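You operate a simulated robot arm through the tools that you are given. There is no shell and no other tool.

Carry out the task below with a simulated robot arm. There is one attempt and no reset: what you move stays moved.

TASK
Put things in order on the dark table. At the end: the grey rag from the dark table is on the brown carton (marked "BEARINGS"); the black jar stands where the grey round pad stood; the grey round pad stands where the pink drink can (marked "Cherry Soda") stood; the pink drink can from the dark table stands where the grey rag stood; whatever was shut is shut again. Leave all else as you found it, and nothing knocked over.

The check looks at the end state, three seconds after you hand in, the way a careful person would. Anything else that was tipped, shoved, dropped, spilled or broken makes it a failure.

THE ROBOT
A 6-joint arm with a two-finger gripper, fixed in place. Base frame: the origin is at the foot of the arm, x ahead of it, y to its left, z up; the work surface is at about z = 0. Readings come in mm, degrees, newtons and seconds.
With the tool pointing down near the work surface it reaches from about 180 to 480 mm from the base axis. Its first joint turns from -66.0 to 66.0 degrees. Payload 1.76 kg.
Tool frame: the origin (TCP) lies between the finger pads and is the grasp point; the fingertips stand 29 mm ahead of it; z points along the fingers, y is the line along which they close. The gripper opens to 82 mm; its body begins 58 mm behind the TCP.
Orientation is told as [roll, pitch, yaw] about the base's x, y, z axes, in that order, counted from this pose: with the fingers straight down and closing along the base's y, the tool's x points along the base's -x, its y along +y and its z along -z.

THE INTERFACE
- The arm moves only by the tool send_rows. Its argument "deltas" is a list of rows, each a list of 7 numbers: the shift along the tool's x, y, z in mm, then the turn, a rotation vector about the tool's x, y, z in degrees, then the opening, from 0 (shut) to 1 (fully open). In form: [[x, y, z, ax, ay, az, fingers], ...]. A call has 1 to 20 rows; each row shifts and turns the commanded pose from where the row before left it, along the tool's axes as they then stand. Each row takes 0.2 s and may step no farther than 50 mm and 8.6 degrees from the row before; otherwise, or with a gripper value out of range, the whole call is refused. Where a pose cannot be reached the arm comes as near as it can. A force on the tool above 40 N (or 10 N above the force at the start of the call, whichever is more), or a blocked arm, ends the call early, and 0.2 s more pass. Each finger travels about 203.5 mm/s and halts on what it meets, pressing with about 32 N; the grip force reading is that of the motor and also rises with nothing between the fingers. The clock runs only during rows and for 0.2 s after the last one: add rows that do not move to give the fingers time. The reply holds the time, the measured pose of the TCP, the force on the tool along the base axes, the opening and the grip force, in the units named above and with some noise, with the torque about the TCP (base axes, N m) and any sound that the robot's microphone picked up.
- Cameras (640 x 400 px; columns grow to the right, rows downward): "scene" is fixed at [61.2, 334.7, 432.5]; the picture's right is [-0.73, -0.68, 0.00], its down [-0.33, 0.36, -0.87] and it looks along [0.60, -0.64, -0.49] (base axes); focal length 263 px, centre (320, 200). "wrist" rides on the gripper at [79, 4, -89] in the tool frame; the picture's right is [-0.05, 1.00, 0.00], its down [-0.71, -0.04, -0.71] and it looks along [-0.71, -0.04, 0.71] (tool axes); focal length 256 px, centre (320, 200). There is no depth. A picture from a camera that has moved, and an enlarged one, comes with that camera's place and axes in the base frame and with its lens.
- grab_frame(camera): a new picture of that camera. It takes no simulated time.
- close_up(camera, box): a new picture of the part [left, top, right, bottom] of that camera's present view, enlarged. It takes no simulated time.
- job_done(): hands the job in; it is judged then, once.

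Nothing tells you positions but the pictures and the camera data. Unless the task says otherwise, let go and move clear before handing in.

The tools are called as name(argument=value, ...) on one line, values as JSON. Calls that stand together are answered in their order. send_rows: Moves the arm, as the interface text tells. Its arguments: {"type":"object","properties":{"deltas":{"type":"array","items":{"type":"array","items":{"type":"number"}}}},"required":["deltas"]} The other tools are called the same way: grab_frame (camera) takes a picture; close_up (camera, box) takes an enlarged picture of a part of a camera's view; job_done () hands the job in.

At the start:

```text
clock: 0.0
ee_pos: [306.9, -64.8, 271.1]
ee_rot: [-0.1, 0.1, -0.1]
wrist_force: [-0.1, 0.8, -0.1]
wrist_torque: [0.02, 0.02, 0.02]
width: 82.1
gripper_force: 0.0
```

scene: 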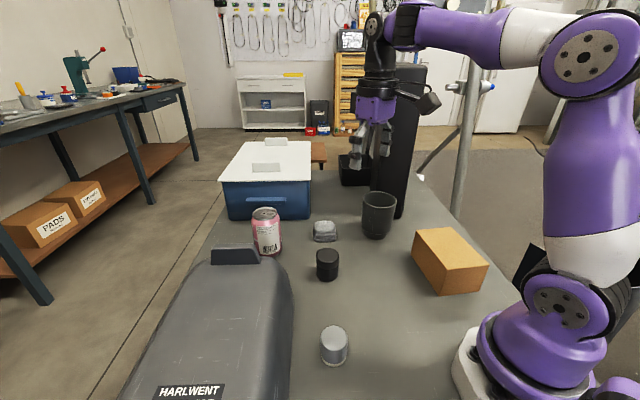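
wrist: 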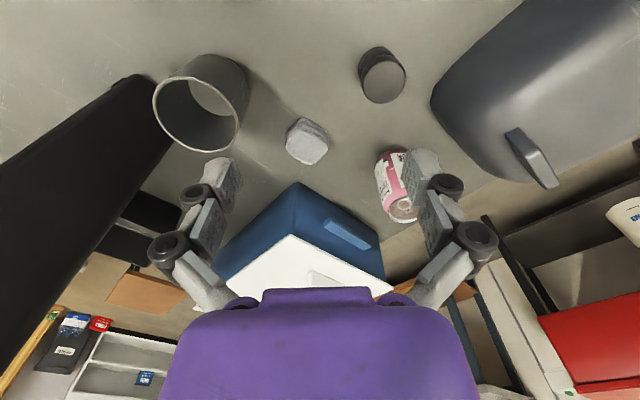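

I see a dark table with a pink can, a greyish lump (perhaps the rag or pad), a black jar, a grey cylinder, a dark cup, a cardboard box, a blue bin with a white lid and a grey lidded case. I'll take enlarged views first to identify each thing.

close_up(camera="scene", box=[220, 180, 420, 305])

close_up(camera="scene", box=[120, 220, 380, 400])

close_up(camera="scene", box=[200, 120, 360, 230])

close_up(camera="scene", box=[380, 200, 540, 310])

close_up(camera="wrist", box=[140, 30, 460, 230])

```text
3.20 times, centred on (320, 242) of scene
camera zoom: at [61.2, 334.7, 432.5], right [-0.73, -0.68, 0.0], down [-0.33, 0.36, -0.87], along [0.6, -0.64, -0.49], focal length 841 px, centre (320, 64)
```

zoom: 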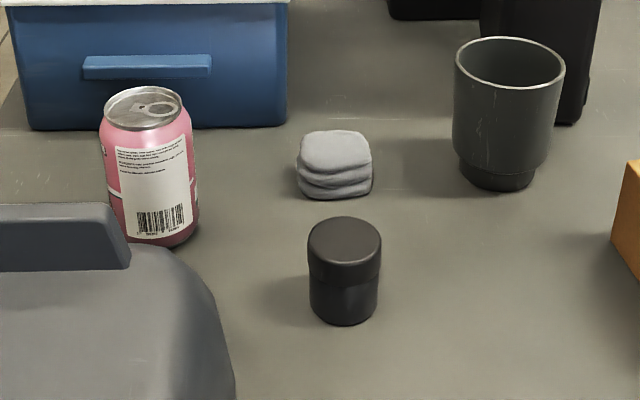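

```text
2.22 times, centred on (250, 310) of scene
camera zoom: at [61.2, 334.7, 432.5], right [-0.73, -0.68, 0.0], down [-0.33, 0.36, -0.87], along [0.6, -0.64, -0.49], focal length 584 px, centre (476, -44)
```

zoom: 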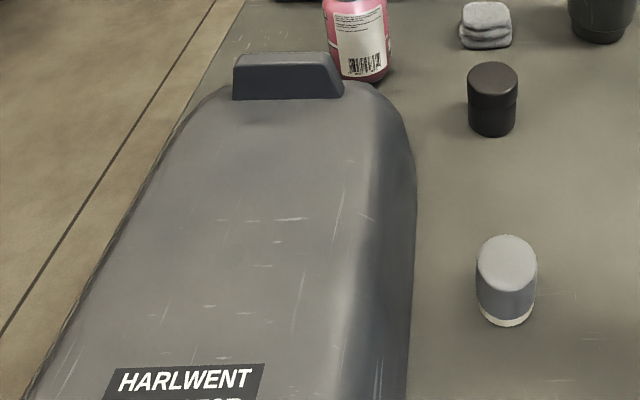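

```text
3.64 times, centred on (280, 175) of scene
camera zoom: at [61.2, 334.7, 432.5], right [-0.73, -0.68, 0.0], down [-0.33, 0.36, -0.87], along [0.6, -0.64, -0.49], focal length 956 px, centre (466, 291)
```

zoom: 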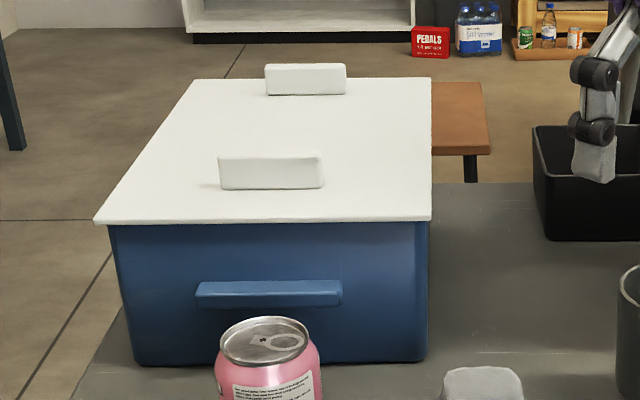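

```text
3.64 times, centred on (460, 255) of scene
camera zoom: at [61.2, 334.7, 432.5], right [-0.73, -0.68, 0.0], down [-0.33, 0.36, -0.87], along [0.6, -0.64, -0.49], focal length 956 px, centre (-189, 0)
```

zoom: 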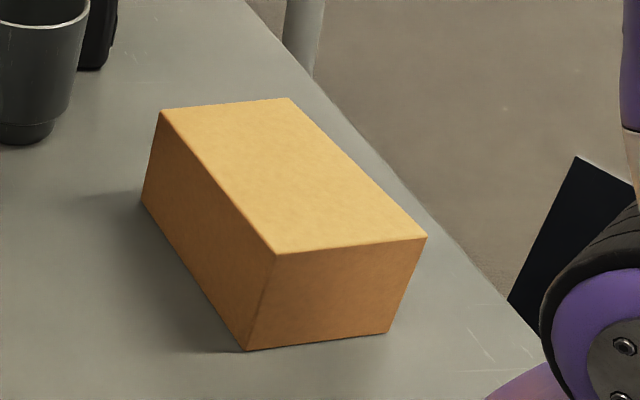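

```text
2.00 times, centred on (300, 130) of wrist
camera zoom: at [228.9, -60.5, 361.2], right [0.05, 1.0, 0.0], down [0.71, -0.04, 0.71], along [0.71, -0.04, -0.71], focal length 512 px, centre (360, 340)
```

zoom: 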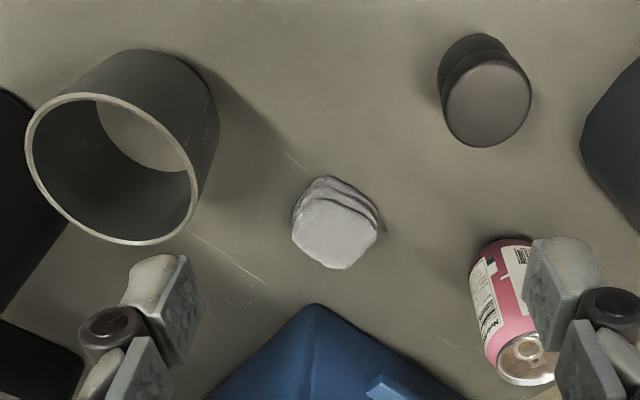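

The folded grey rag looks to be near (447,-92), the can near (512,43), the black jar near (347,8), and a grey cylinder near (214,141). I haven't yet found a "round pad" or a "BEARINGS" marking, so I'll look closer at the remaining areas.

close_up(camera="wrist", box=[140, 40, 260, 160])

close_up(camera="scene", box=[320, 60, 450, 250])

close_up(camera="scene", box=[0, 60, 220, 260])

close_up(camera="wrist", box=[0, 60, 200, 260])

close_up(camera="scene", box=[300, 310, 370, 380])

close_up(camera="wrist", box=[400, 0, 640, 200])

```text
3.33 times, centred on (200, 100) of wrist
camera zoom: at [228.9, -60.5, 361.2], right [0.05, 1.0, 0.0], down [0.71, -0.04, 0.71], along [0.71, -0.04, -0.71], focal length 853 px, centre (720, 533)
```

zoom: 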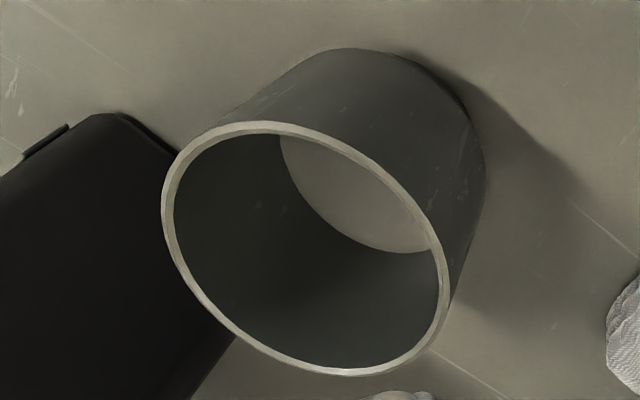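

```text
2.11 times, centred on (385, 155) of scene
camera zoom: at [61.2, 334.7, 432.5], right [-0.73, -0.68, 0.0], down [-0.33, 0.36, -0.87], along [0.6, -0.64, -0.49], focal length 553 px, centre (183, 295)
```

zoom: 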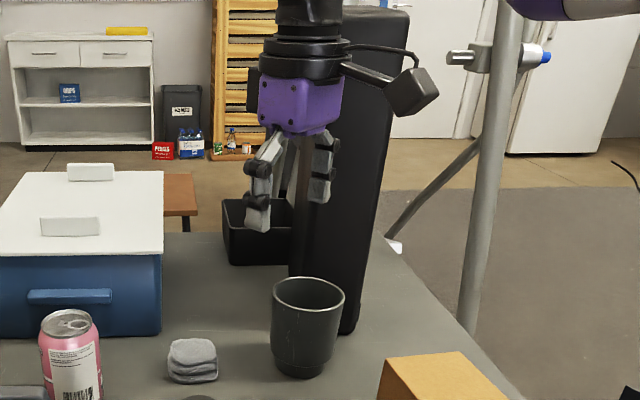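

```text
2.00 times, centred on (110, 160) of scene
camera zoom: at [61.2, 334.7, 432.5], right [-0.73, -0.68, 0.0], down [-0.33, 0.36, -0.87], along [0.6, -0.64, -0.49], focal length 526 px, centre (740, 280)
```

zoom: 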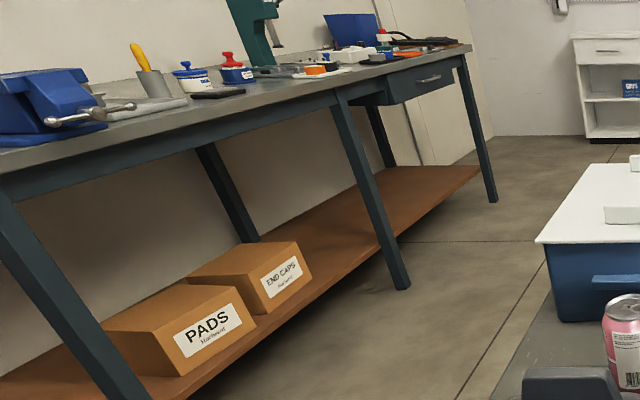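

```text
2.00 times, centred on (100, 160) of wrist
camera zoom: at [228.9, -60.5, 361.2], right [0.05, 1.0, 0.0], down [0.71, -0.04, 0.71], along [0.71, -0.04, -0.71], focal length 512 px, centre (760, 280)
```

zoom: 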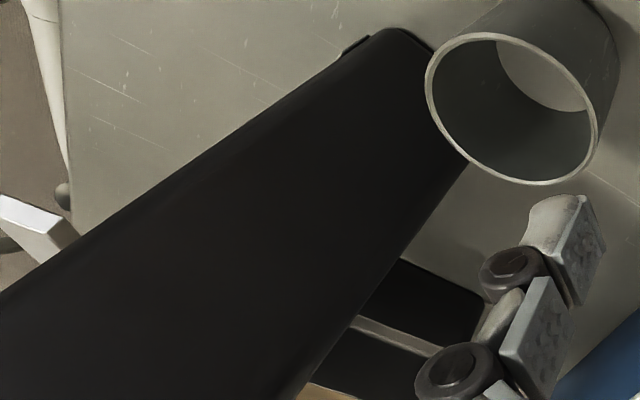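

```text
5.71 times, centred on (335, 345) of scene
camera zoom: at [61.2, 334.7, 432.5], right [-0.73, -0.68, 0.0], down [-0.33, 0.36, -0.87], along [0.6, -0.64, -0.49], focal length 1502 px, centre (234, -629)
```

zoom: 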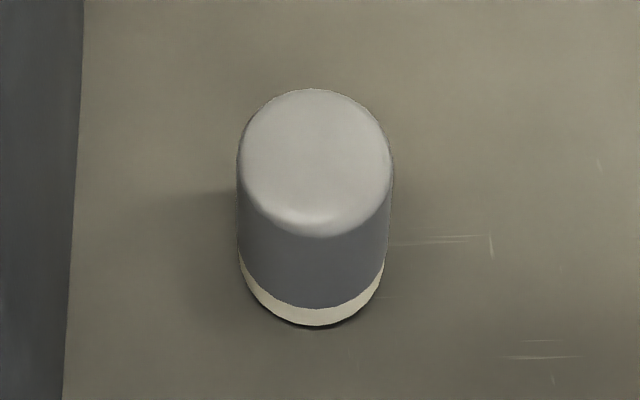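

```text
2.00 times, centred on (520, 100) of wrist
camera zoom: at [228.9, -60.5, 361.2], right [0.05, 1.0, 0.0], down [0.71, -0.04, 0.71], along [0.71, -0.04, -0.71], focal length 512 px, centre (-80, 400)
```

zoom: 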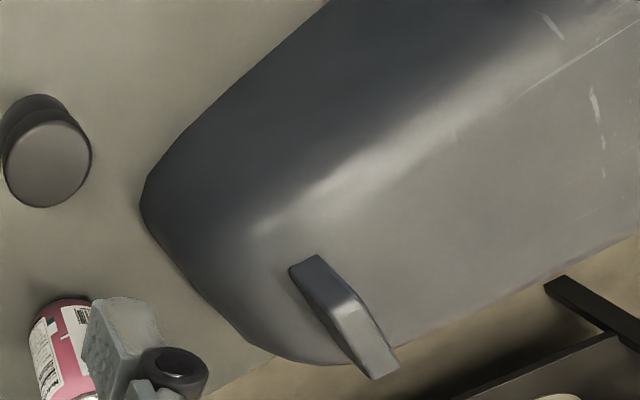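

The rest of the table holds a dark cup, a tall black tower and an unmarked-looking carton. I'll tilt the wrist camera to look straight down, so I can locate everything and look for the pad and the marking.

send_rows(deltas=[[0, 0, 0, 0, 7.5, 0, 1], [0, 0, 0, 0, 7.5, 0, 1], [0, 0, 0, 0, 7.5, 0, 1], [0, 0, 0, 0, 7.5, 0, 1], [0, 0, 0, 0, 7.5, 0, 1], [0, 0, 0, 0, 7.5, 0, 1], [0, 0, 0, 0, 0, 0, 1]])

grab_frame(camera="wrist")

grab_frame(camera="scene")

```text
clock: 1.6
ee_pos: [248.1, -50.6, 187.7]
ee_rot: [0.0, 44.9, -0.1]
wrist_force: [0.0, -0.2, 0.1]
wrist_torque: [0.0, -0.01, -0.01]
width: 81.9
gripper_force: 0.0
out of reach, approached as far as the arm can: row 3, 4, 5, 6
```

```text
taken
camera wrist: at [254.5, -46.4, 307.1], right [0.04, 1.0, -0.04], down [1.0, -0.04, 0.0], along [0.0, -0.04, -1.0], focal length 256 px, centre (320, 200)
```

wrist: 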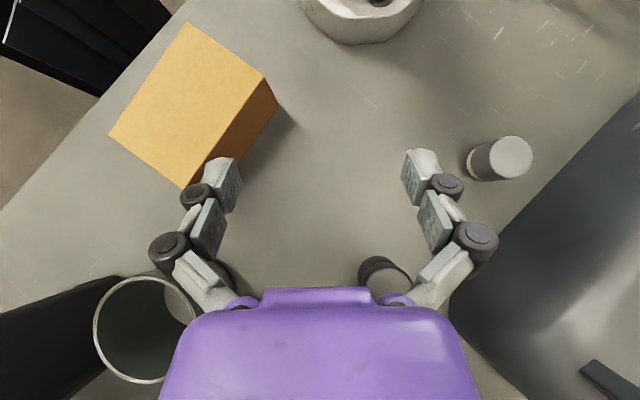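

```text
taken
```

scene: 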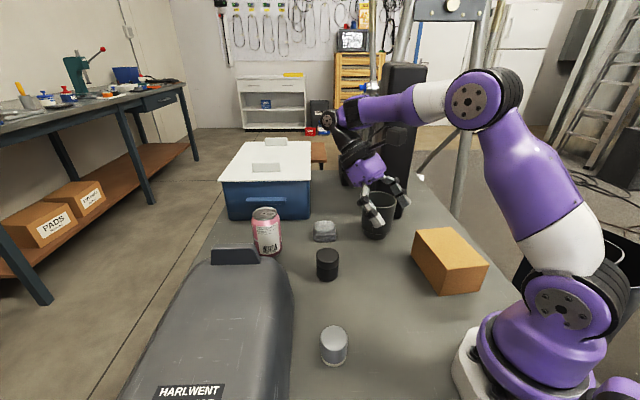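

The camera now looks almost straight down, with the carton, grey cylinder and jar in view. I'll zoom in on the cylinder, the carton and the case.

close_up(camera="wrist", box=[440, 110, 560, 210])

close_up(camera="wrist", box=[90, 0, 300, 200])

close_up(camera="wrist", box=[340, 240, 440, 310])

close_up(camera="wrist", box=[440, 100, 640, 400])

close_up(camera="scene", box=[120, 230, 300, 400])

```text
4.00 times, centred on (500, 160) of wrist
camera zoom: at [254.5, -46.4, 307.1], right [0.04, 1.0, -0.04], down [1.0, -0.04, 0.0], along [0.0, -0.04, -1.0], focal length 1024 px, centre (-400, 360)
```

zoom: 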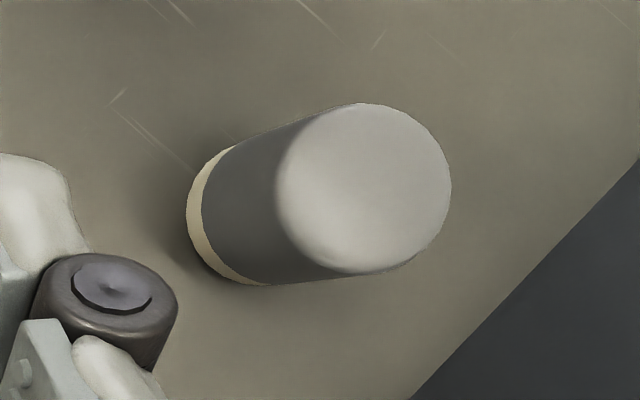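

```text
2.00 times, centred on (195, 100) of wrist
camera zoom: at [254.5, -46.4, 307.1], right [0.04, 1.0, -0.04], down [1.0, -0.04, 0.0], along [0.0, -0.04, -1.0], focal length 512 px, centre (570, 400)
```

zoom: 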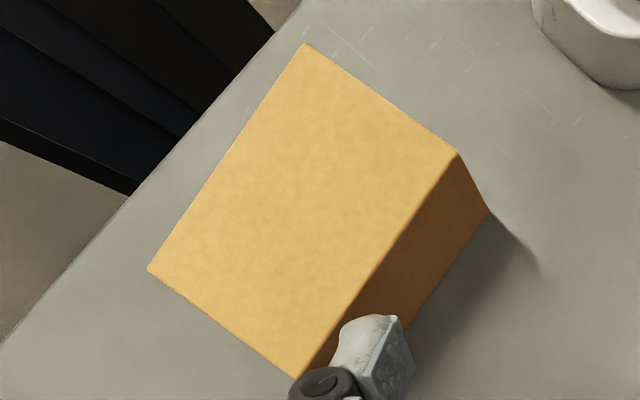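

```text
5.71 times, centred on (390, 275) of wrist
camera zoom: at [254.5, -46.4, 307.1], right [0.04, 1.0, -0.04], down [1.0, -0.04, 0.0], along [0.0, -0.04, -1.0], focal length 1463 px, centre (-80, -229)
```

zoom: 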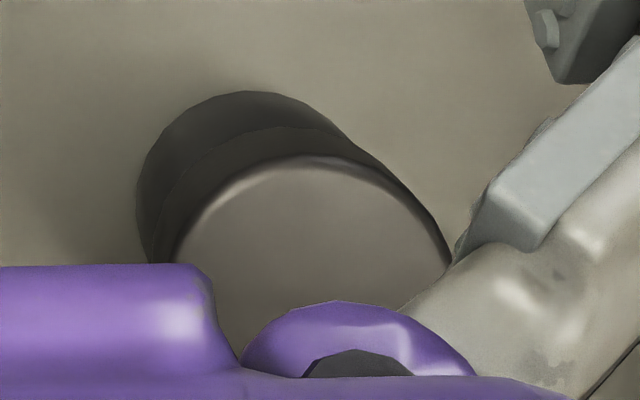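

```text
1.33 times, centred on (540, 250) of wrist
camera zoom: at [254.5, -46.4, 307.1], right [0.04, 1.0, -0.04], down [1.0, -0.04, 0.0], along [0.0, -0.04, -1.0], focal length 341 px, centre (27, 133)
```

zoom: 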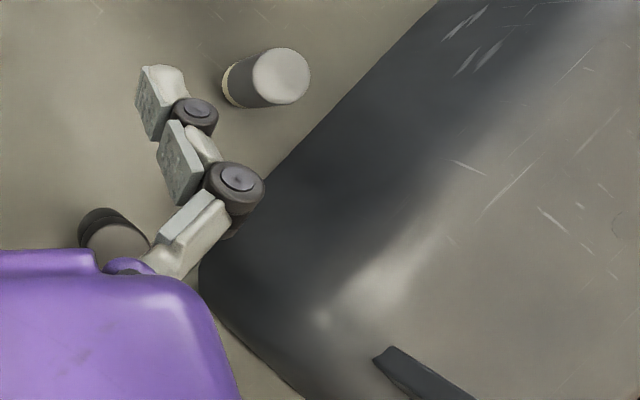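

```text
2.35 times, centred on (210, 315) of scene
camera zoom: at [61.2, 334.7, 432.5], right [-0.73, -0.68, 0.0], down [-0.33, 0.36, -0.87], along [0.6, -0.64, -0.49], focal length 618 px, centre (579, -71)
```

zoom: 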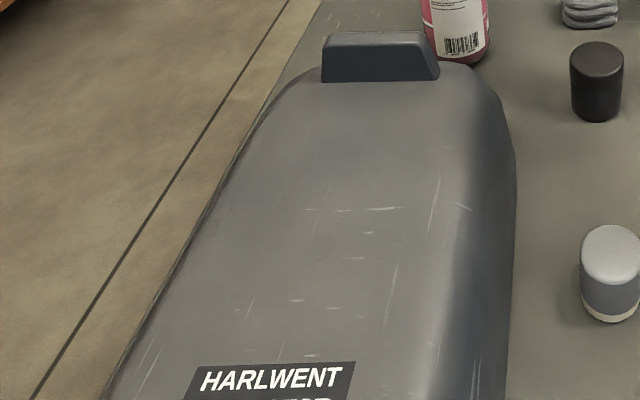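

The grey cylinder (about 43 mm across, 44 mm tall, soft domed top and cream backing) fits "grey round pad", and it sits near (219,136). I'll tilt the tool back to vertical and check where the commanded pose ends up.

send_rows(deltas=[[0, 0, 0, 0, -7.5, 0, 1], [0, 0, 0, 0, -7.5, 0, 1], [0, 0, 0, 0, -7.5, 0, 1], [0, 0, 0, 0, -7.5, 0, 1], [0, 0, 0, 0, -7.5, 0, 1], [0, 0, 0, 0, -7.5, 0, 1], [0, 0, 0, 0, 0, 0, 1]])

```text
clock: 3.2
ee_pos: [278.9, -54.6, 256.8]
ee_rot: [0.1, 0.1, -0.1]
wrist_force: [0.2, 0.4, 0.4]
wrist_torque: [0.0, 0.03, 0.02]
width: 82.1
gripper_force: 0.0
out of reach, approached as far as the arm can: row 4, 5, 6
```

The pose ended at about (279,-55,257) with the tool vertical. I'll move out toward the rag, staying high, to view the rag and the can.

send_rows(deltas=[[-30, -8, 8, 0, 0, 0, 1], [-30, -8, 8, 0, 0, 0, 1], [-31, -9, 8, 0, 0, 0, 1], [0, 0, 0, 0, 0, 0, 1], [0, 0, 0, 0, 0, 0, 1]])

grab_frame(camera="wrist")

grab_frame(camera="scene")

```text
clock: 4.4
ee_pos: [370.1, -77.0, 232.5]
ee_rot: [-0.1, 0.0, 0.1]
wrist_force: [0.3, 0.0, -0.2]
wrist_torque: [0.0, -0.03, 0.03]
width: 82.0
gripper_force: 0.1
```

```text
taken
camera wrist: at [290.2, -72.8, 322.7], right [0.05, 1.0, 0.0], down [0.71, -0.04, 0.71], along [0.71, -0.04, -0.71], focal length 256 px, centre (320, 200)
```

wrist: 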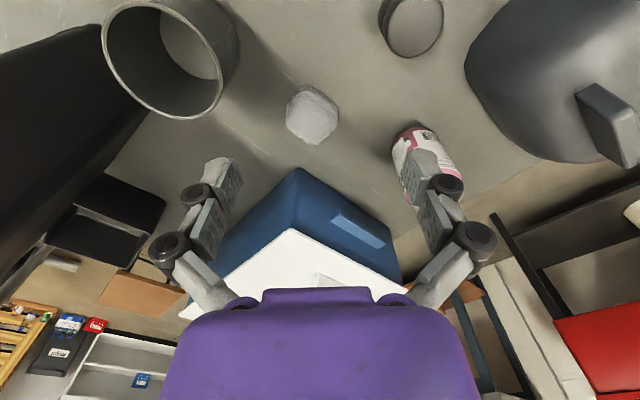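

```text
taken
```

scene: 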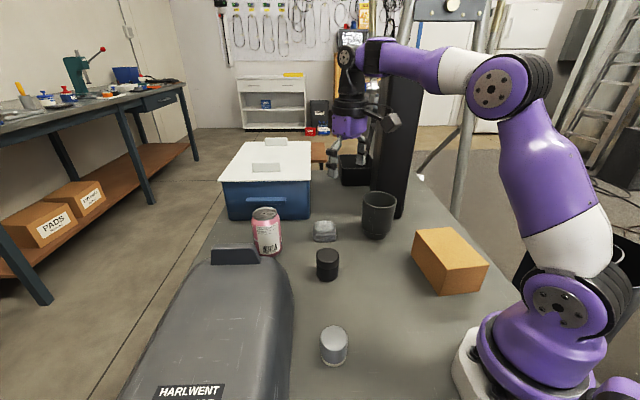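

close_up(camera="wrist", box=[264, 80, 360, 140])

close_up(camera="wrist", box=[376, 110, 476, 210])

close_up(camera="scene", box=[300, 210, 348, 250])

close_up(camera="scene", box=[235, 195, 299, 265])

close_up(camera="scene", box=[304, 240, 352, 290])

```text
6.67 times, centred on (312, 110) of wrist
camera zoom: at [290.2, -72.8, 322.7], right [0.05, 1.0, 0.0], down [0.71, -0.04, 0.71], along [0.71, -0.04, -0.71], focal length 1707 px, centre (373, 800)
```

zoom: 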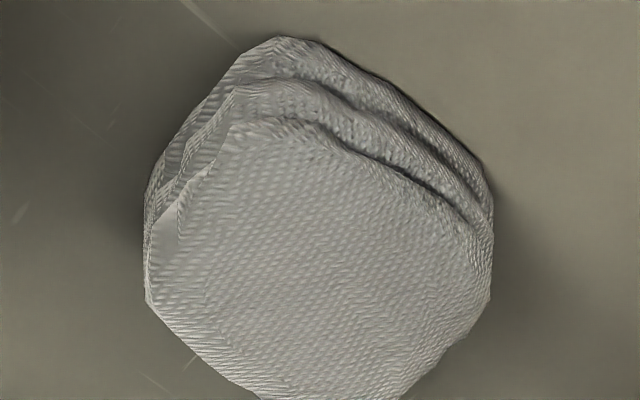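

```text
4.00 times, centred on (426, 160) of wrist
camera zoom: at [290.2, -72.8, 322.7], right [0.05, 1.0, 0.0], down [0.71, -0.04, 0.71], along [0.71, -0.04, -0.71], focal length 1024 px, centre (-104, 360)
```

zoom: 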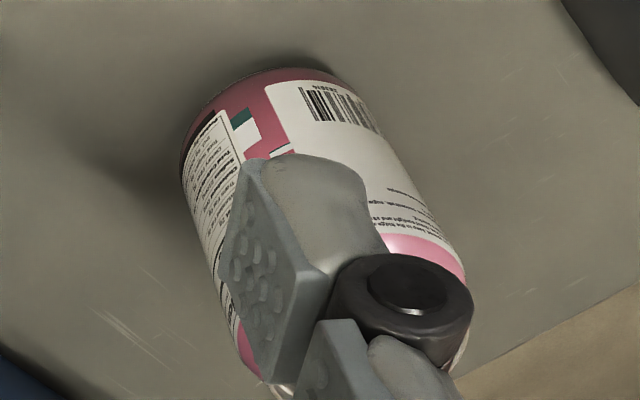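

```text
10.00 times, centred on (324, 230) of scene
camera zoom: at [61.2, 334.7, 432.5], right [-0.73, -0.68, 0.0], down [-0.33, 0.36, -0.87], along [0.6, -0.64, -0.49], focal length 2628 px, centre (280, -100)
```

zoom: 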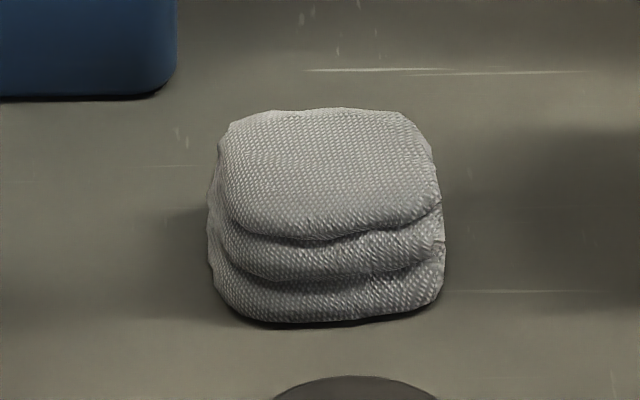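

```text
5.71 times, centred on (267, 230) of scene
camera zoom: at [61.2, 334.7, 432.5], right [-0.73, -0.68, 0.0], down [-0.33, 0.36, -0.87], along [0.6, -0.64, -0.49], focal length 1502 px, centre (623, 29)
```

zoom: 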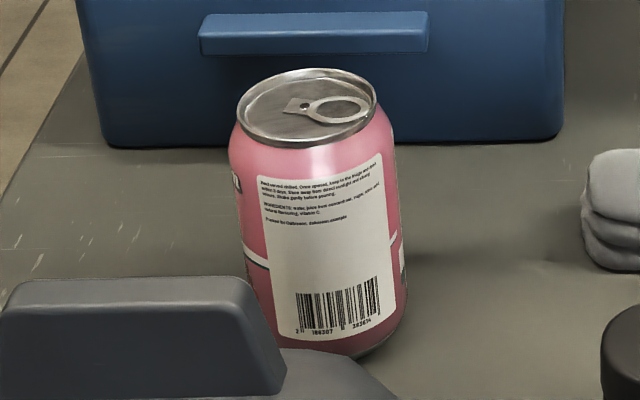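

```text
8.00 times, centred on (328, 265) of scene
camera zoom: at [61.2, 334.7, 432.5], right [-0.73, -0.68, 0.0], down [-0.33, 0.36, -0.87], along [0.6, -0.64, -0.49], focal length 2102 px, centre (256, -320)
```

zoom: 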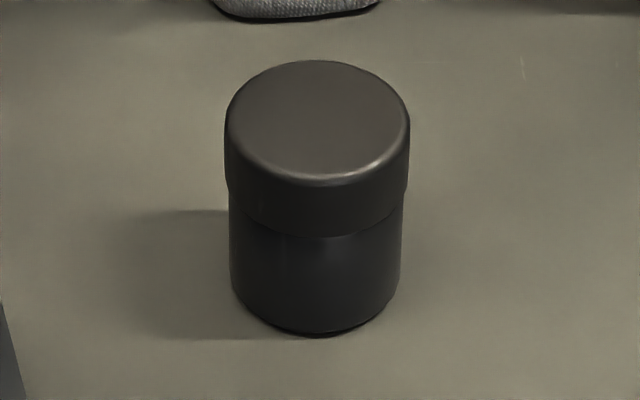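

The rag is about 60 mm square and 26 mm tall, turned about 45°, near (445,-94). The carton top is centred near (162,-176) at z≈72. I'll move above the rag and turn the gripper to line up with its sides.

send_rows(deltas=[[-25, -6, 20, 0, 0, 0, 1], [-25, -6, 20, 0, 0, 0, 1], [-24, -5, 20, 0, 0, 0, 1], [0, 0, 0, 0, 0, 7.5, 1], [0, 0, 0, 0, 0, 7.5, 1], [0, 0, 0, 0, 0, 7.5, 1], [0, 0, 0, 0, 0, 7.5, 1], [0, 0, 0, 0, 0, 7.5, 1], [0, 0, 0, 0, 0, 7.5, 1], [0, 0, 0, 0, 0, 0, 1]])

grab_frame(camera="wrist")

grab_frame(camera="scene")

```text
clock: 6.6
ee_pos: [443.4, -95.2, 172.6]
ee_rot: [0.0, 0.0, -45.1]
wrist_force: [0.0, 0.0, 1.1]
wrist_torque: [-0.01, 0.03, 0.03]
width: 82.0
gripper_force: 0.0
```

```text
taken
camera wrist: at [390.1, -36.8, 263.1], right [0.74, 0.67, 0.0], down [0.47, -0.53, 0.71], along [0.47, -0.53, -0.71], focal length 256 px, centre (320, 200)
```

wrist: 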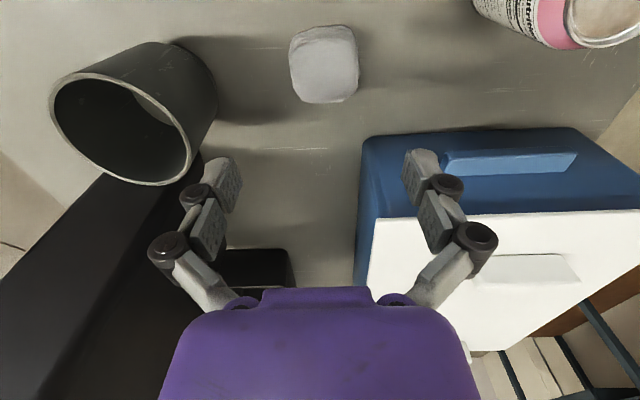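

```text
taken
```

scene: 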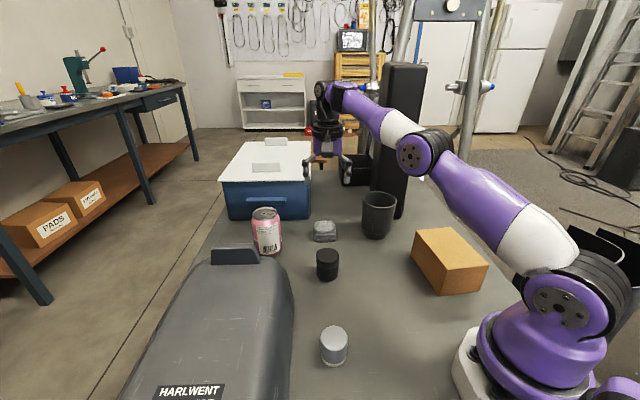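

The gripper hovers over the rag at yaw -45°, and the rag's sides look parallel to the fingers. I'll zoom to check the alignment.

close_up(camera="wrist", box=[272, 10, 376, 114])

close_up(camera="wrist", box=[40, 20, 260, 200])

close_up(camera="scene", box=[290, 120, 420, 250])

```text
3.85 times, centred on (324, 62) of wrist
camera zoom: at [390.1, -36.8, 263.1], right [0.74, 0.67, 0.0], down [0.47, -0.53, 0.71], along [0.47, -0.53, -0.71], focal length 985 px, centre (305, 731)
```

zoom: 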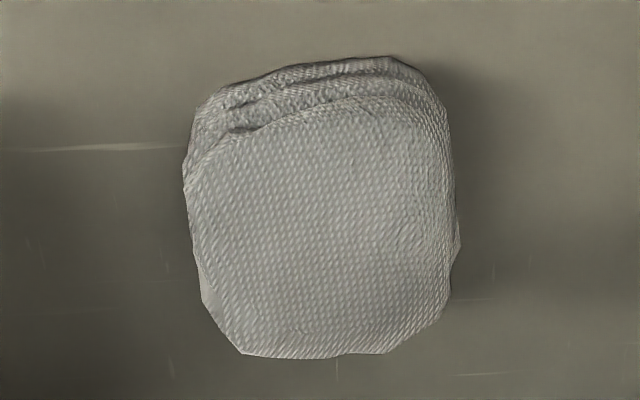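

```text
2.22 times, centred on (150, 110) of wrist
camera zoom: at [390.1, -36.8, 263.1], right [0.74, 0.67, 0.0], down [0.47, -0.53, 0.71], along [0.47, -0.53, -0.71], focal length 569 px, centre (698, 400)
```

zoom: 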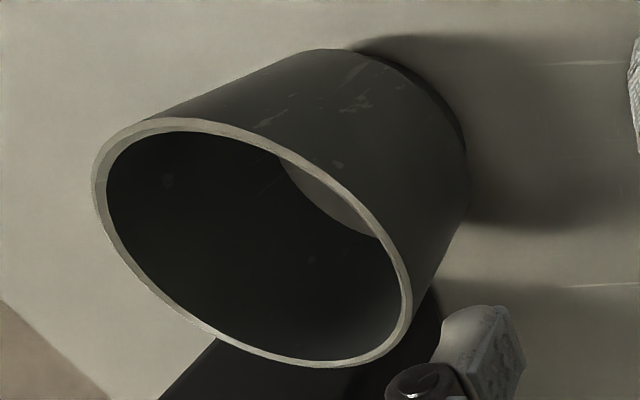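

```text
3.08 times, centred on (355, 185) of scene
camera zoom: at [61.2, 334.7, 432.5], right [-0.73, -0.68, 0.0], down [-0.33, 0.36, -0.87], along [0.6, -0.64, -0.49], focal length 809 px, centre (212, 246)
```

zoom: 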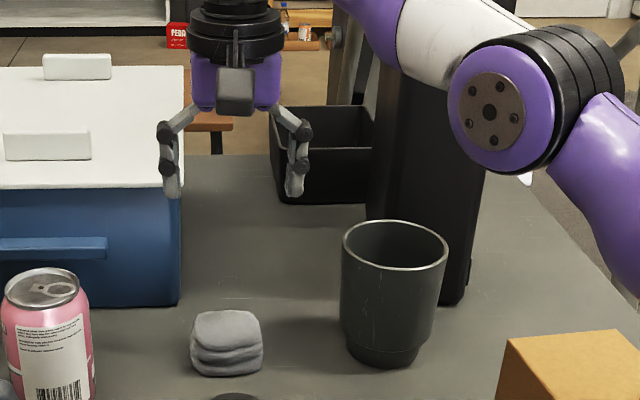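

The rag is about 62 mm wide and offset about 4 mm along the closing axis. I'll correct for that and go down.

send_rows(deltas=[[0, 4, 20, 0, 0, 0, 1], [0, 0, 30, 0, 0, 0, 1], [0, 0, 30, 0, 0, 0, 1], [0, 0, 25, 0, 0, 0, 1], [0, 0, 0, 0, 0, 0, 1]])

grab_frame(camera="wrist")

grab_frame(camera="scene")

```text
clock: 7.8
ee_pos: [445.8, -93.6, 67.0]
ee_rot: [0.0, 0.0, -45.1]
wrist_force: [-1.0, -0.4, 0.7]
wrist_torque: [0.01, 0.0, -0.02]
width: 82.3
gripper_force: 0.1
```

```text
taken
camera wrist: at [392.8, -34.5, 157.1], right [0.74, 0.67, 0.0], down [0.47, -0.53, 0.71], along [0.47, -0.53, -0.71], focal length 256 px, centre (320, 200)
```

wrist: 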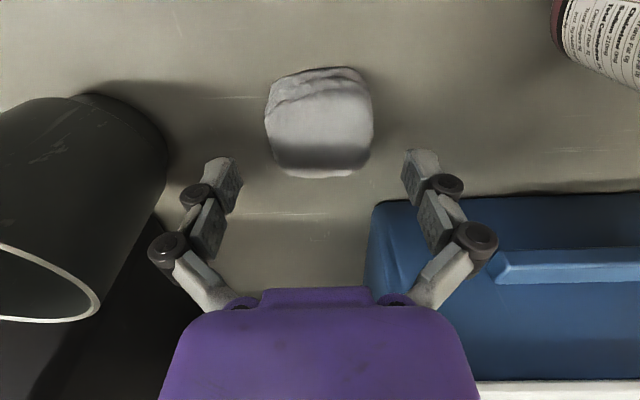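

```text
taken
```

scene: 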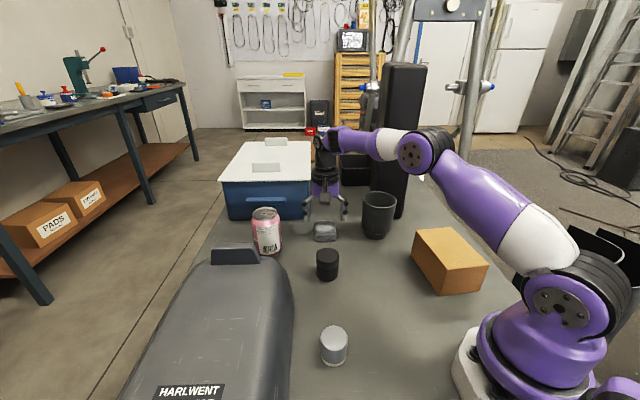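

The rag is centred between the fingers. I'll go down to grasp height and close.

send_rows(deltas=[[0, 0, 18, 0, 0, 0, 1], [0, 0, 15, 0, 0, 0, 1], [0, 0, 0, 0, 0, 0, 1], [0, 0, 0, 0, 0, 0, 0.8], [0, 0, 0, 0, 0, 0, 0.6], [0, 0, 0, 0, 0, 0, 0.5], [0, 0, 0, 0, 0, 0, 0.5], [0, 0, 0, 0, 0, 0, 0.5]])

grab_frame(camera="wrist")

```text
clock: 9.6
ee_pos: [445.9, -93.3, 33.6]
ee_rot: [0.0, -0.1, -45.0]
wrist_force: [-0.3, 0.1, 9.8]
wrist_torque: [0.02, 0.04, 0.14]
width: 62.6
gripper_force: 31.8
```

```text
taken
camera wrist: at [392.3, -34.4, 124.7], right [0.74, 0.67, 0.0], down [0.47, -0.53, 0.71], along [0.47, -0.53, -0.71], focal length 256 px, centre (320, 200)
```

wrist: 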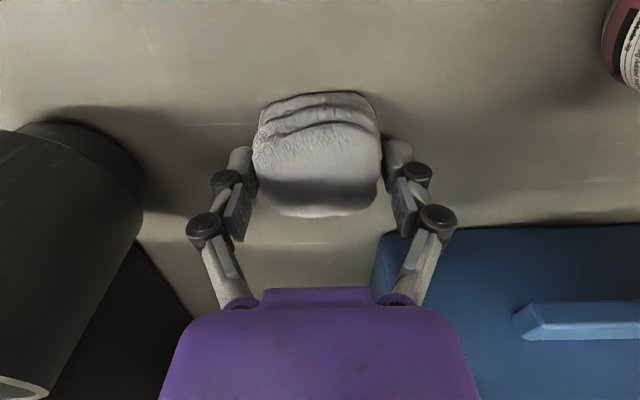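

The rag is held at 62.6 mm, so I take its original centre as about (446,-93.5). I'll lift it straight up.

send_rows(deltas=[[0, 0, -10, 0, 0, 0, 0.5], [0, 0, -20, 0, 0, 0, 0.5], [0, 0, -30, 0, 0, 0, 0.5], [0, 0, -35, 0, 0, 0, 0.5], [0, 0, -35, 0, 0, 0, 0.5], [0, 0, -35, 0, 0, 0, 0.5], [0, 0, 0, 0, 0, 0, 0.5]])

grab_frame(camera="wrist")

grab_frame(camera="scene")

```text
clock: 11.2
ee_pos: [436.4, -89.6, 196.5]
ee_rot: [-0.1, 0.0, -45.0]
wrist_force: [-1.4, -0.1, -0.1]
wrist_torque: [0.02, -0.01, 0.02]
width: 62.4
gripper_force: 32.1
out of reach, approached as far as the arm can: row 6
```

```text
taken
camera wrist: at [382.8, -29.7, 287.2], right [0.74, 0.67, 0.0], down [0.47, -0.53, 0.71], along [0.47, -0.53, -0.71], focal length 256 px, centre (320, 200)
```

wrist: 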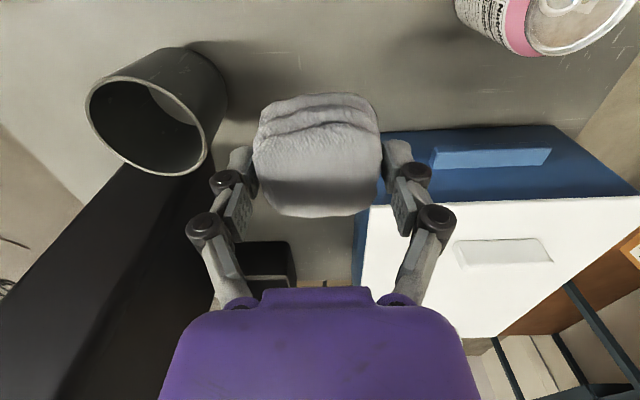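

```text
taken
```

scene: 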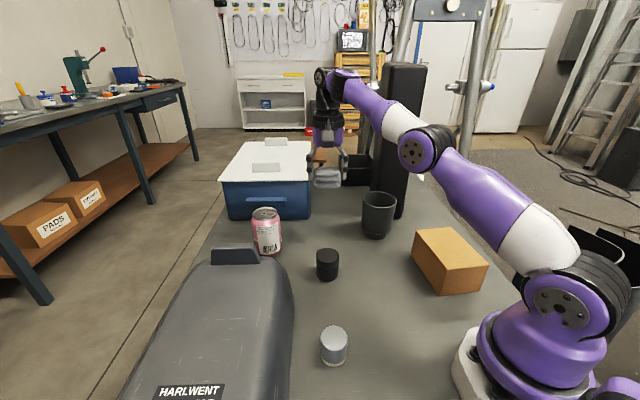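

The rag is held and lifted. Next I carry it over to above the carton.

send_rows(deltas=[[13.3, -25.5, 0, 0, 0, 0, 0.5], [13.3, -25.5, 0, 0, 0, 0, 0.5], [13.3, -25.5, 0, 0, 0, 0, 0.5], [13.3, -25.5, 0, 0, 0, 0, 0.5], [13.3, -25.5, 0, 0, 0, 0, 0.5], [13.3, -25.5, 0, 0, 0, 0, 0.5], [13.3, -25.5, 0, 0, 0, 0, 0.5], [13.3, -25.5, 0, 0, 0, 0, 0.5], [13.3, -25.5, 0, 0, 0, 0, 0.5], [13.3, -25.5, 0, 0, 0, 0, 0.5], [0, 0, 0, 0, 0, 0, 0.5]])

grab_frame(camera="wrist")

grab_frame(camera="scene")

```text
clock: 13.6
ee_pos: [163.3, -175.0, 194.4]
ee_rot: [0.0, 0.0, -45.0]
wrist_force: [0.2, -0.8, -2.1]
wrist_torque: [0.03, 0.0, -0.02]
width: 62.0
gripper_force: 32.1
```

```text
taken
camera wrist: at [111.0, -115.8, 285.8], right [0.74, 0.67, 0.0], down [0.47, -0.53, 0.71], along [0.47, -0.53, -0.71], focal length 256 px, centre (320, 200)
```

wrist: 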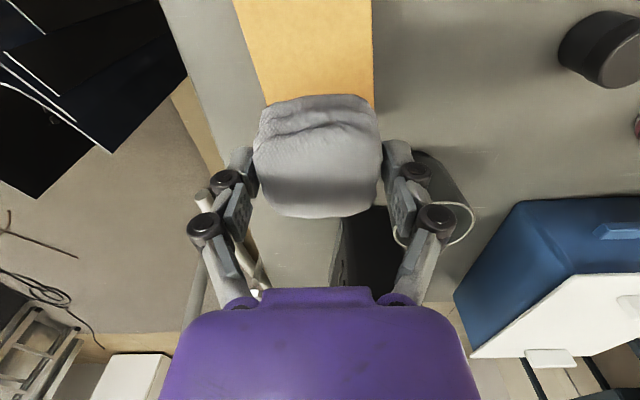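

```text
taken
```

scene: 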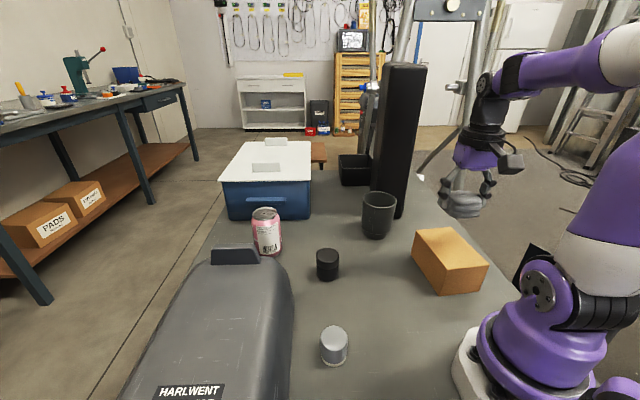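

The rag hangs over the centre of the carton. I'll lower it in stages and watch the force.

send_rows(deltas=[[0, 0, 25, 0, 0, 0, 0.5], [0, 0, 25, 0, 0, 0, 0.5], [0, 0, 20, 0, 0, 0, 0.5], [0, 0, 6, 0, 0, 0, 0.5], [0, 0, 0, 0, 0, 0, 0.5]])

close_up(camera="scene", box=[380, 150, 540, 310])

grab_frame(camera="wrist")

```text
clock: 14.8
ee_pos: [163.4, -173.5, 119.9]
ee_rot: [-0.1, 0.0, -45.0]
wrist_force: [0.5, 0.6, -1.0]
wrist_torque: [0.03, 0.01, 0.02]
width: 61.8
gripper_force: 31.9
```

```text
2.50 times, centred on (460, 230) of scene
camera zoom: at [61.2, 334.7, 432.5], right [-0.73, -0.68, 0.0], down [-0.33, 0.36, -0.87], along [0.6, -0.64, -0.49], focal length 657 px, centre (-30, 125)
```

zoom: 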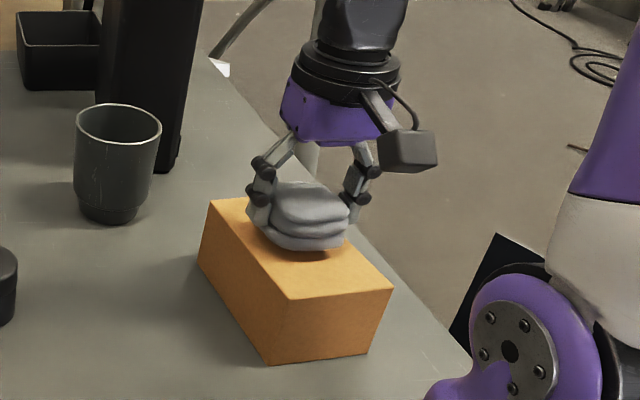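

```text
taken
camera wrist: at [109.3, -115.5, 209.9], right [0.74, 0.67, 0.0], down [0.47, -0.53, 0.71], along [0.47, -0.53, -0.71], focal length 256 px, centre (320, 200)
```

wrist: 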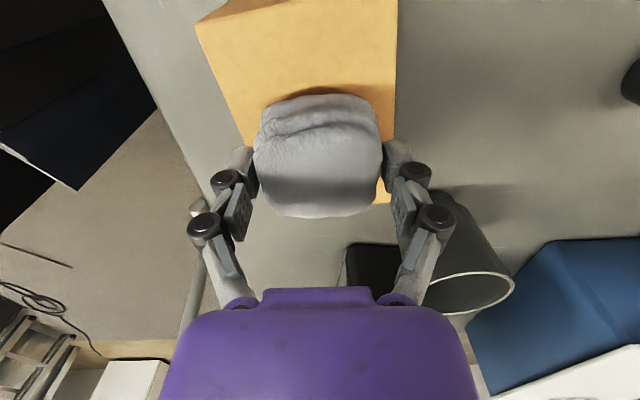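

Position over the carton is good. I'll lower the last few millimetres slowly.

send_rows(deltas=[[0, 0, 4, 0, 0, 0, 0.5], [0, 0, 3, 0, 0, 0, 0.5], [0, 0, 0, 0, 0, 0, 0.5]])

close_up(camera="scene", box=[430, 185, 490, 235])

```text
clock: 15.6
ee_pos: [161.4, -174.9, 111.6]
ee_rot: [0.0, -0.1, -45.1]
wrist_force: [0.9, 0.4, -1.0]
wrist_torque: [0.01, 0.0, 0.01]
width: 61.9
gripper_force: 32.0
```

```text
8.00 times, centred on (460, 210) of scene
camera zoom: at [61.2, 334.7, 432.5], right [-0.73, -0.68, 0.0], down [-0.33, 0.36, -0.87], along [0.6, -0.64, -0.49], focal length 2102 px, centre (-800, 120)
```

zoom: 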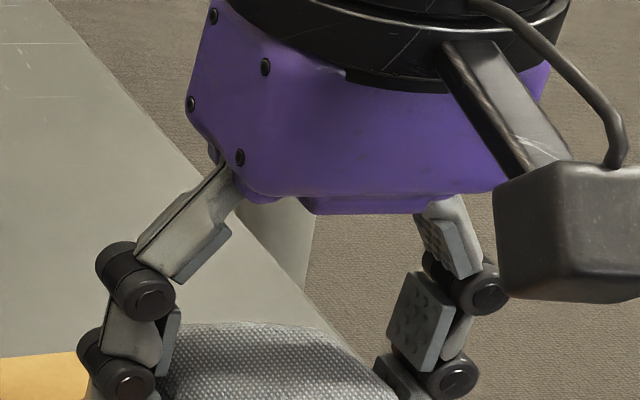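

send_rows(deltas=[[0, 0, 2, 0, 0, 0, 0.5], [0, 0, 0, 0, 0, 0, 0.5]])

close_up(camera="scene", box=[425, 215, 485, 255])

```text
clock: 16.2
ee_pos: [161.7, -174.0, 110.0]
ee_rot: [-0.1, 0.0, -44.9]
wrist_force: [0.4, -0.3, -0.4]
wrist_torque: [0.04, -0.01, 0.0]
width: 61.6
gripper_force: 32.2
```

```text
10.00 times, centred on (455, 235) of scene
camera zoom: at [61.2, 334.7, 432.5], right [-0.73, -0.68, 0.0], down [-0.33, 0.36, -0.87], along [0.6, -0.64, -0.49], focal length 2628 px, centre (-1030, -150)
```

zoom: 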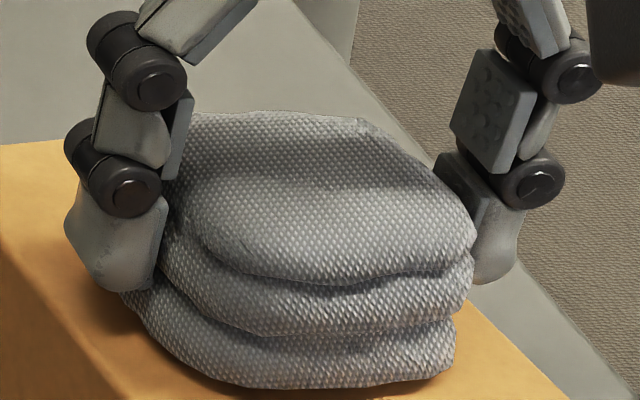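

send_rows(deltas=[[0, 0, 2, 0, 0, 0, 0.5], [0, 0, 0, 0, 0, 0, 0.5]])

close_up(camera="scene", box=[425, 215, 485, 255])

```text
clock: 16.8
ee_pos: [162.8, -175.1, 108.6]
ee_rot: [0.0, -0.2, -45.0]
wrist_force: [-5.1, 1.7, 27.6]
wrist_torque: [0.09, 0.1, 0.23]
width: 61.8
gripper_force: 31.9
```

```text
10.00 times, centred on (455, 235) of scene
camera zoom: at [61.1, 334.7, 432.5], right [-0.73, -0.68, 0.0], down [-0.33, 0.36, -0.87], along [0.6, -0.64, -0.49], focal length 2628 px, centre (-1030, -150)
```

zoom: 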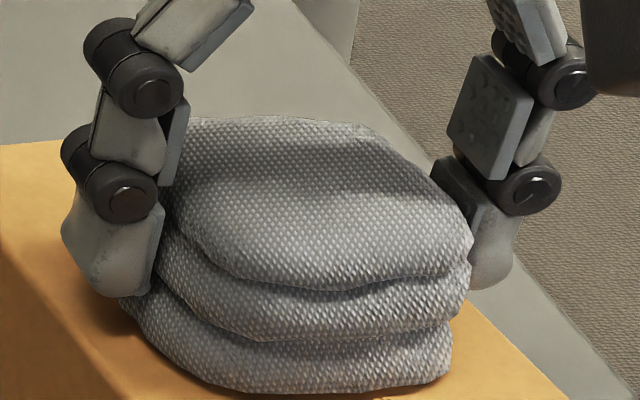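

The rag touches the carton with about 27 N. I'll ease up 1 mm, open gradually, then lift away.

send_rows(deltas=[[0, 0, -1.2, 0, 0, 0, 0.5], [0, 0, 0, 0, 0, 0, 0.76], [0, 0, 0, 0, 0, 0, 0.82], [0, 0, 0, 0, 0, 0, 0.9], [0, 0, 0, 0, 0, 0, 1], [0, 0, 0, 0, 0, 0, 1]])

close_up(camera="scene", box=[425, 205, 485, 255])

```text
clock: 18.2
ee_pos: [162.2, -174.6, 110.0]
ee_rot: [0.0, -0.1, -45.0]
wrist_force: [0.2, -0.5, 0.0]
wrist_torque: [-0.01, 0.01, -0.01]
width: 82.0
gripper_force: 0.1
```

```text
8.00 times, centred on (455, 230) of scene
camera zoom: at [61.2, 334.7, 432.5], right [-0.73, -0.68, 0.0], down [-0.33, 0.36, -0.87], along [0.6, -0.64, -0.49], focal length 2102 px, centre (-760, -40)
```

zoom: 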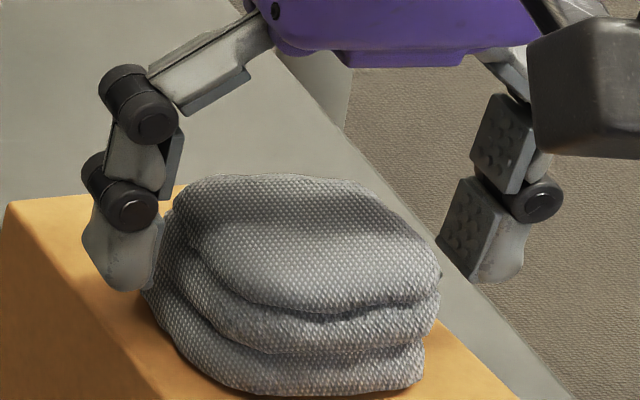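

The rag rests on the carton with the fingers clear. I'll lift straight up.

send_rows(deltas=[[0, 0, -10, 0, 0, 0, 1], [0, 0, -25, 0, 0, 0, 1], [0, 0, -30, 0, 0, 0, 1], [0, 0, -30, 0, 0, 0, 1], [0, 0, -15, 0, 0, 0, 1], [0, 0, 0, 0, 0, 0, 1]])

grab_frame(camera="wrist")

grab_frame(camera="scene")

```text
clock: 19.6
ee_pos: [163.3, -175.6, 219.5]
ee_rot: [0.1, 0.0, -45.0]
wrist_force: [-0.7, 0.3, 0.4]
wrist_torque: [0.0, -0.03, -0.01]
width: 82.0
gripper_force: 0.1
```

```text
taken
camera wrist: at [110.3, -116.0, 310.1], right [0.74, 0.67, 0.0], down [0.47, -0.53, 0.71], along [0.47, -0.53, -0.71], focal length 256 px, centre (320, 200)
```

wrist: 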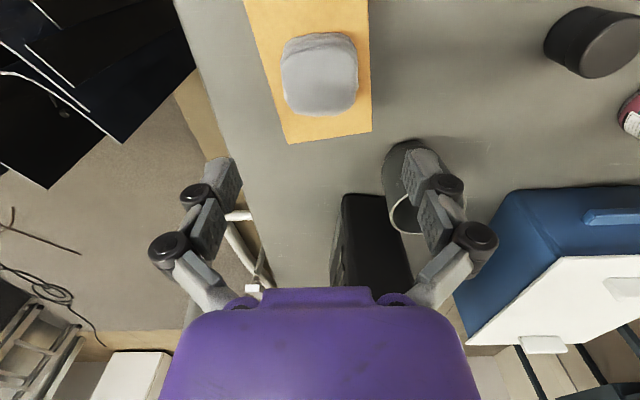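

```text
taken
```

scene: 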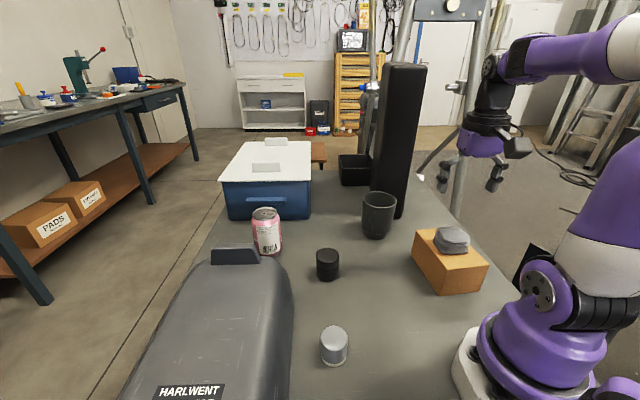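

The rag lies neatly on the carton. Now I'll go to a viewpoint facing the can with the gripper back at yaw 0.

send_rows(deltas=[[0, 0, 0, 0, 0, -7.5, 1], [0, 0, 0, 0, 0, -7.5, 1], [0, 0, 0, 0, 0, -7.5, 1], [0, 0, 0, 0, 0, -7.5, 1], [0, 0, 0, 0, 0, -7.5, 1], [0, 0, 0, 0, 0, -7.5, 1], [-30, 31, -1, 0, 0, 0, 1], [-30, 31, -1, 0, 0, 0, 1], [-30, 31, -1, 0, 0, 0, 1], [-30, 31, -1, 0, 0, 0, 1], [-30, 31, -1, 0, 0, 0, 1], [-30, 31, -1, 0, 0, 0, 1], [-27, 30, -1, 0, 0, 0, 1], [0, 0, 0, 0, 0, 0, 1]])

grab_frame(camera="wrist")

grab_frame(camera="scene")

```text
clock: 22.6
ee_pos: [369.8, 39.5, 227.5]
ee_rot: [0.0, 0.0, 0.1]
wrist_force: [0.2, -0.8, -0.1]
wrist_torque: [0.01, -0.02, -0.03]
width: 81.9
gripper_force: 0.0
```

```text
taken
camera wrist: at [289.8, 44.7, 316.9], right [0.05, 1.0, 0.0], down [0.71, -0.04, 0.71], along [0.71, -0.04, -0.71], focal length 256 px, centre (320, 200)
```

wrist: 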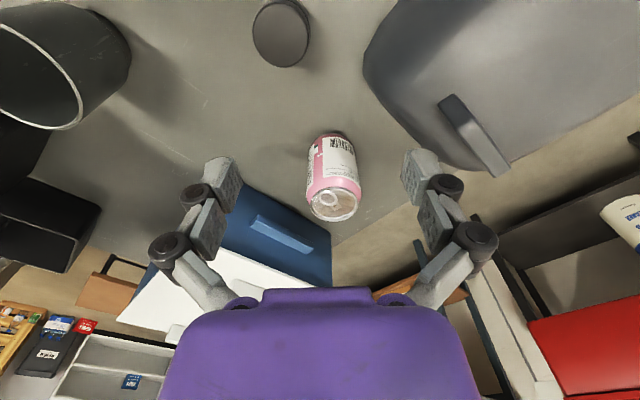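

```text
taken
```

scene: 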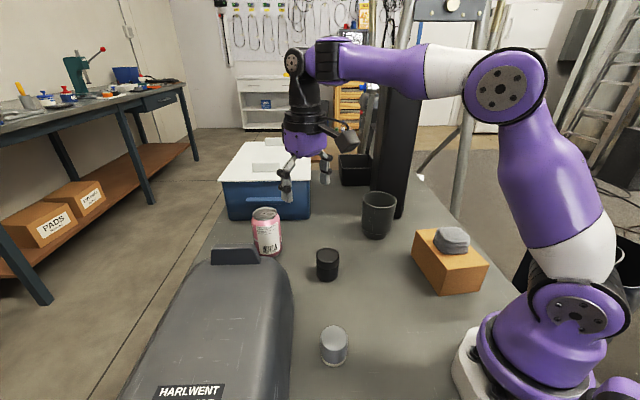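

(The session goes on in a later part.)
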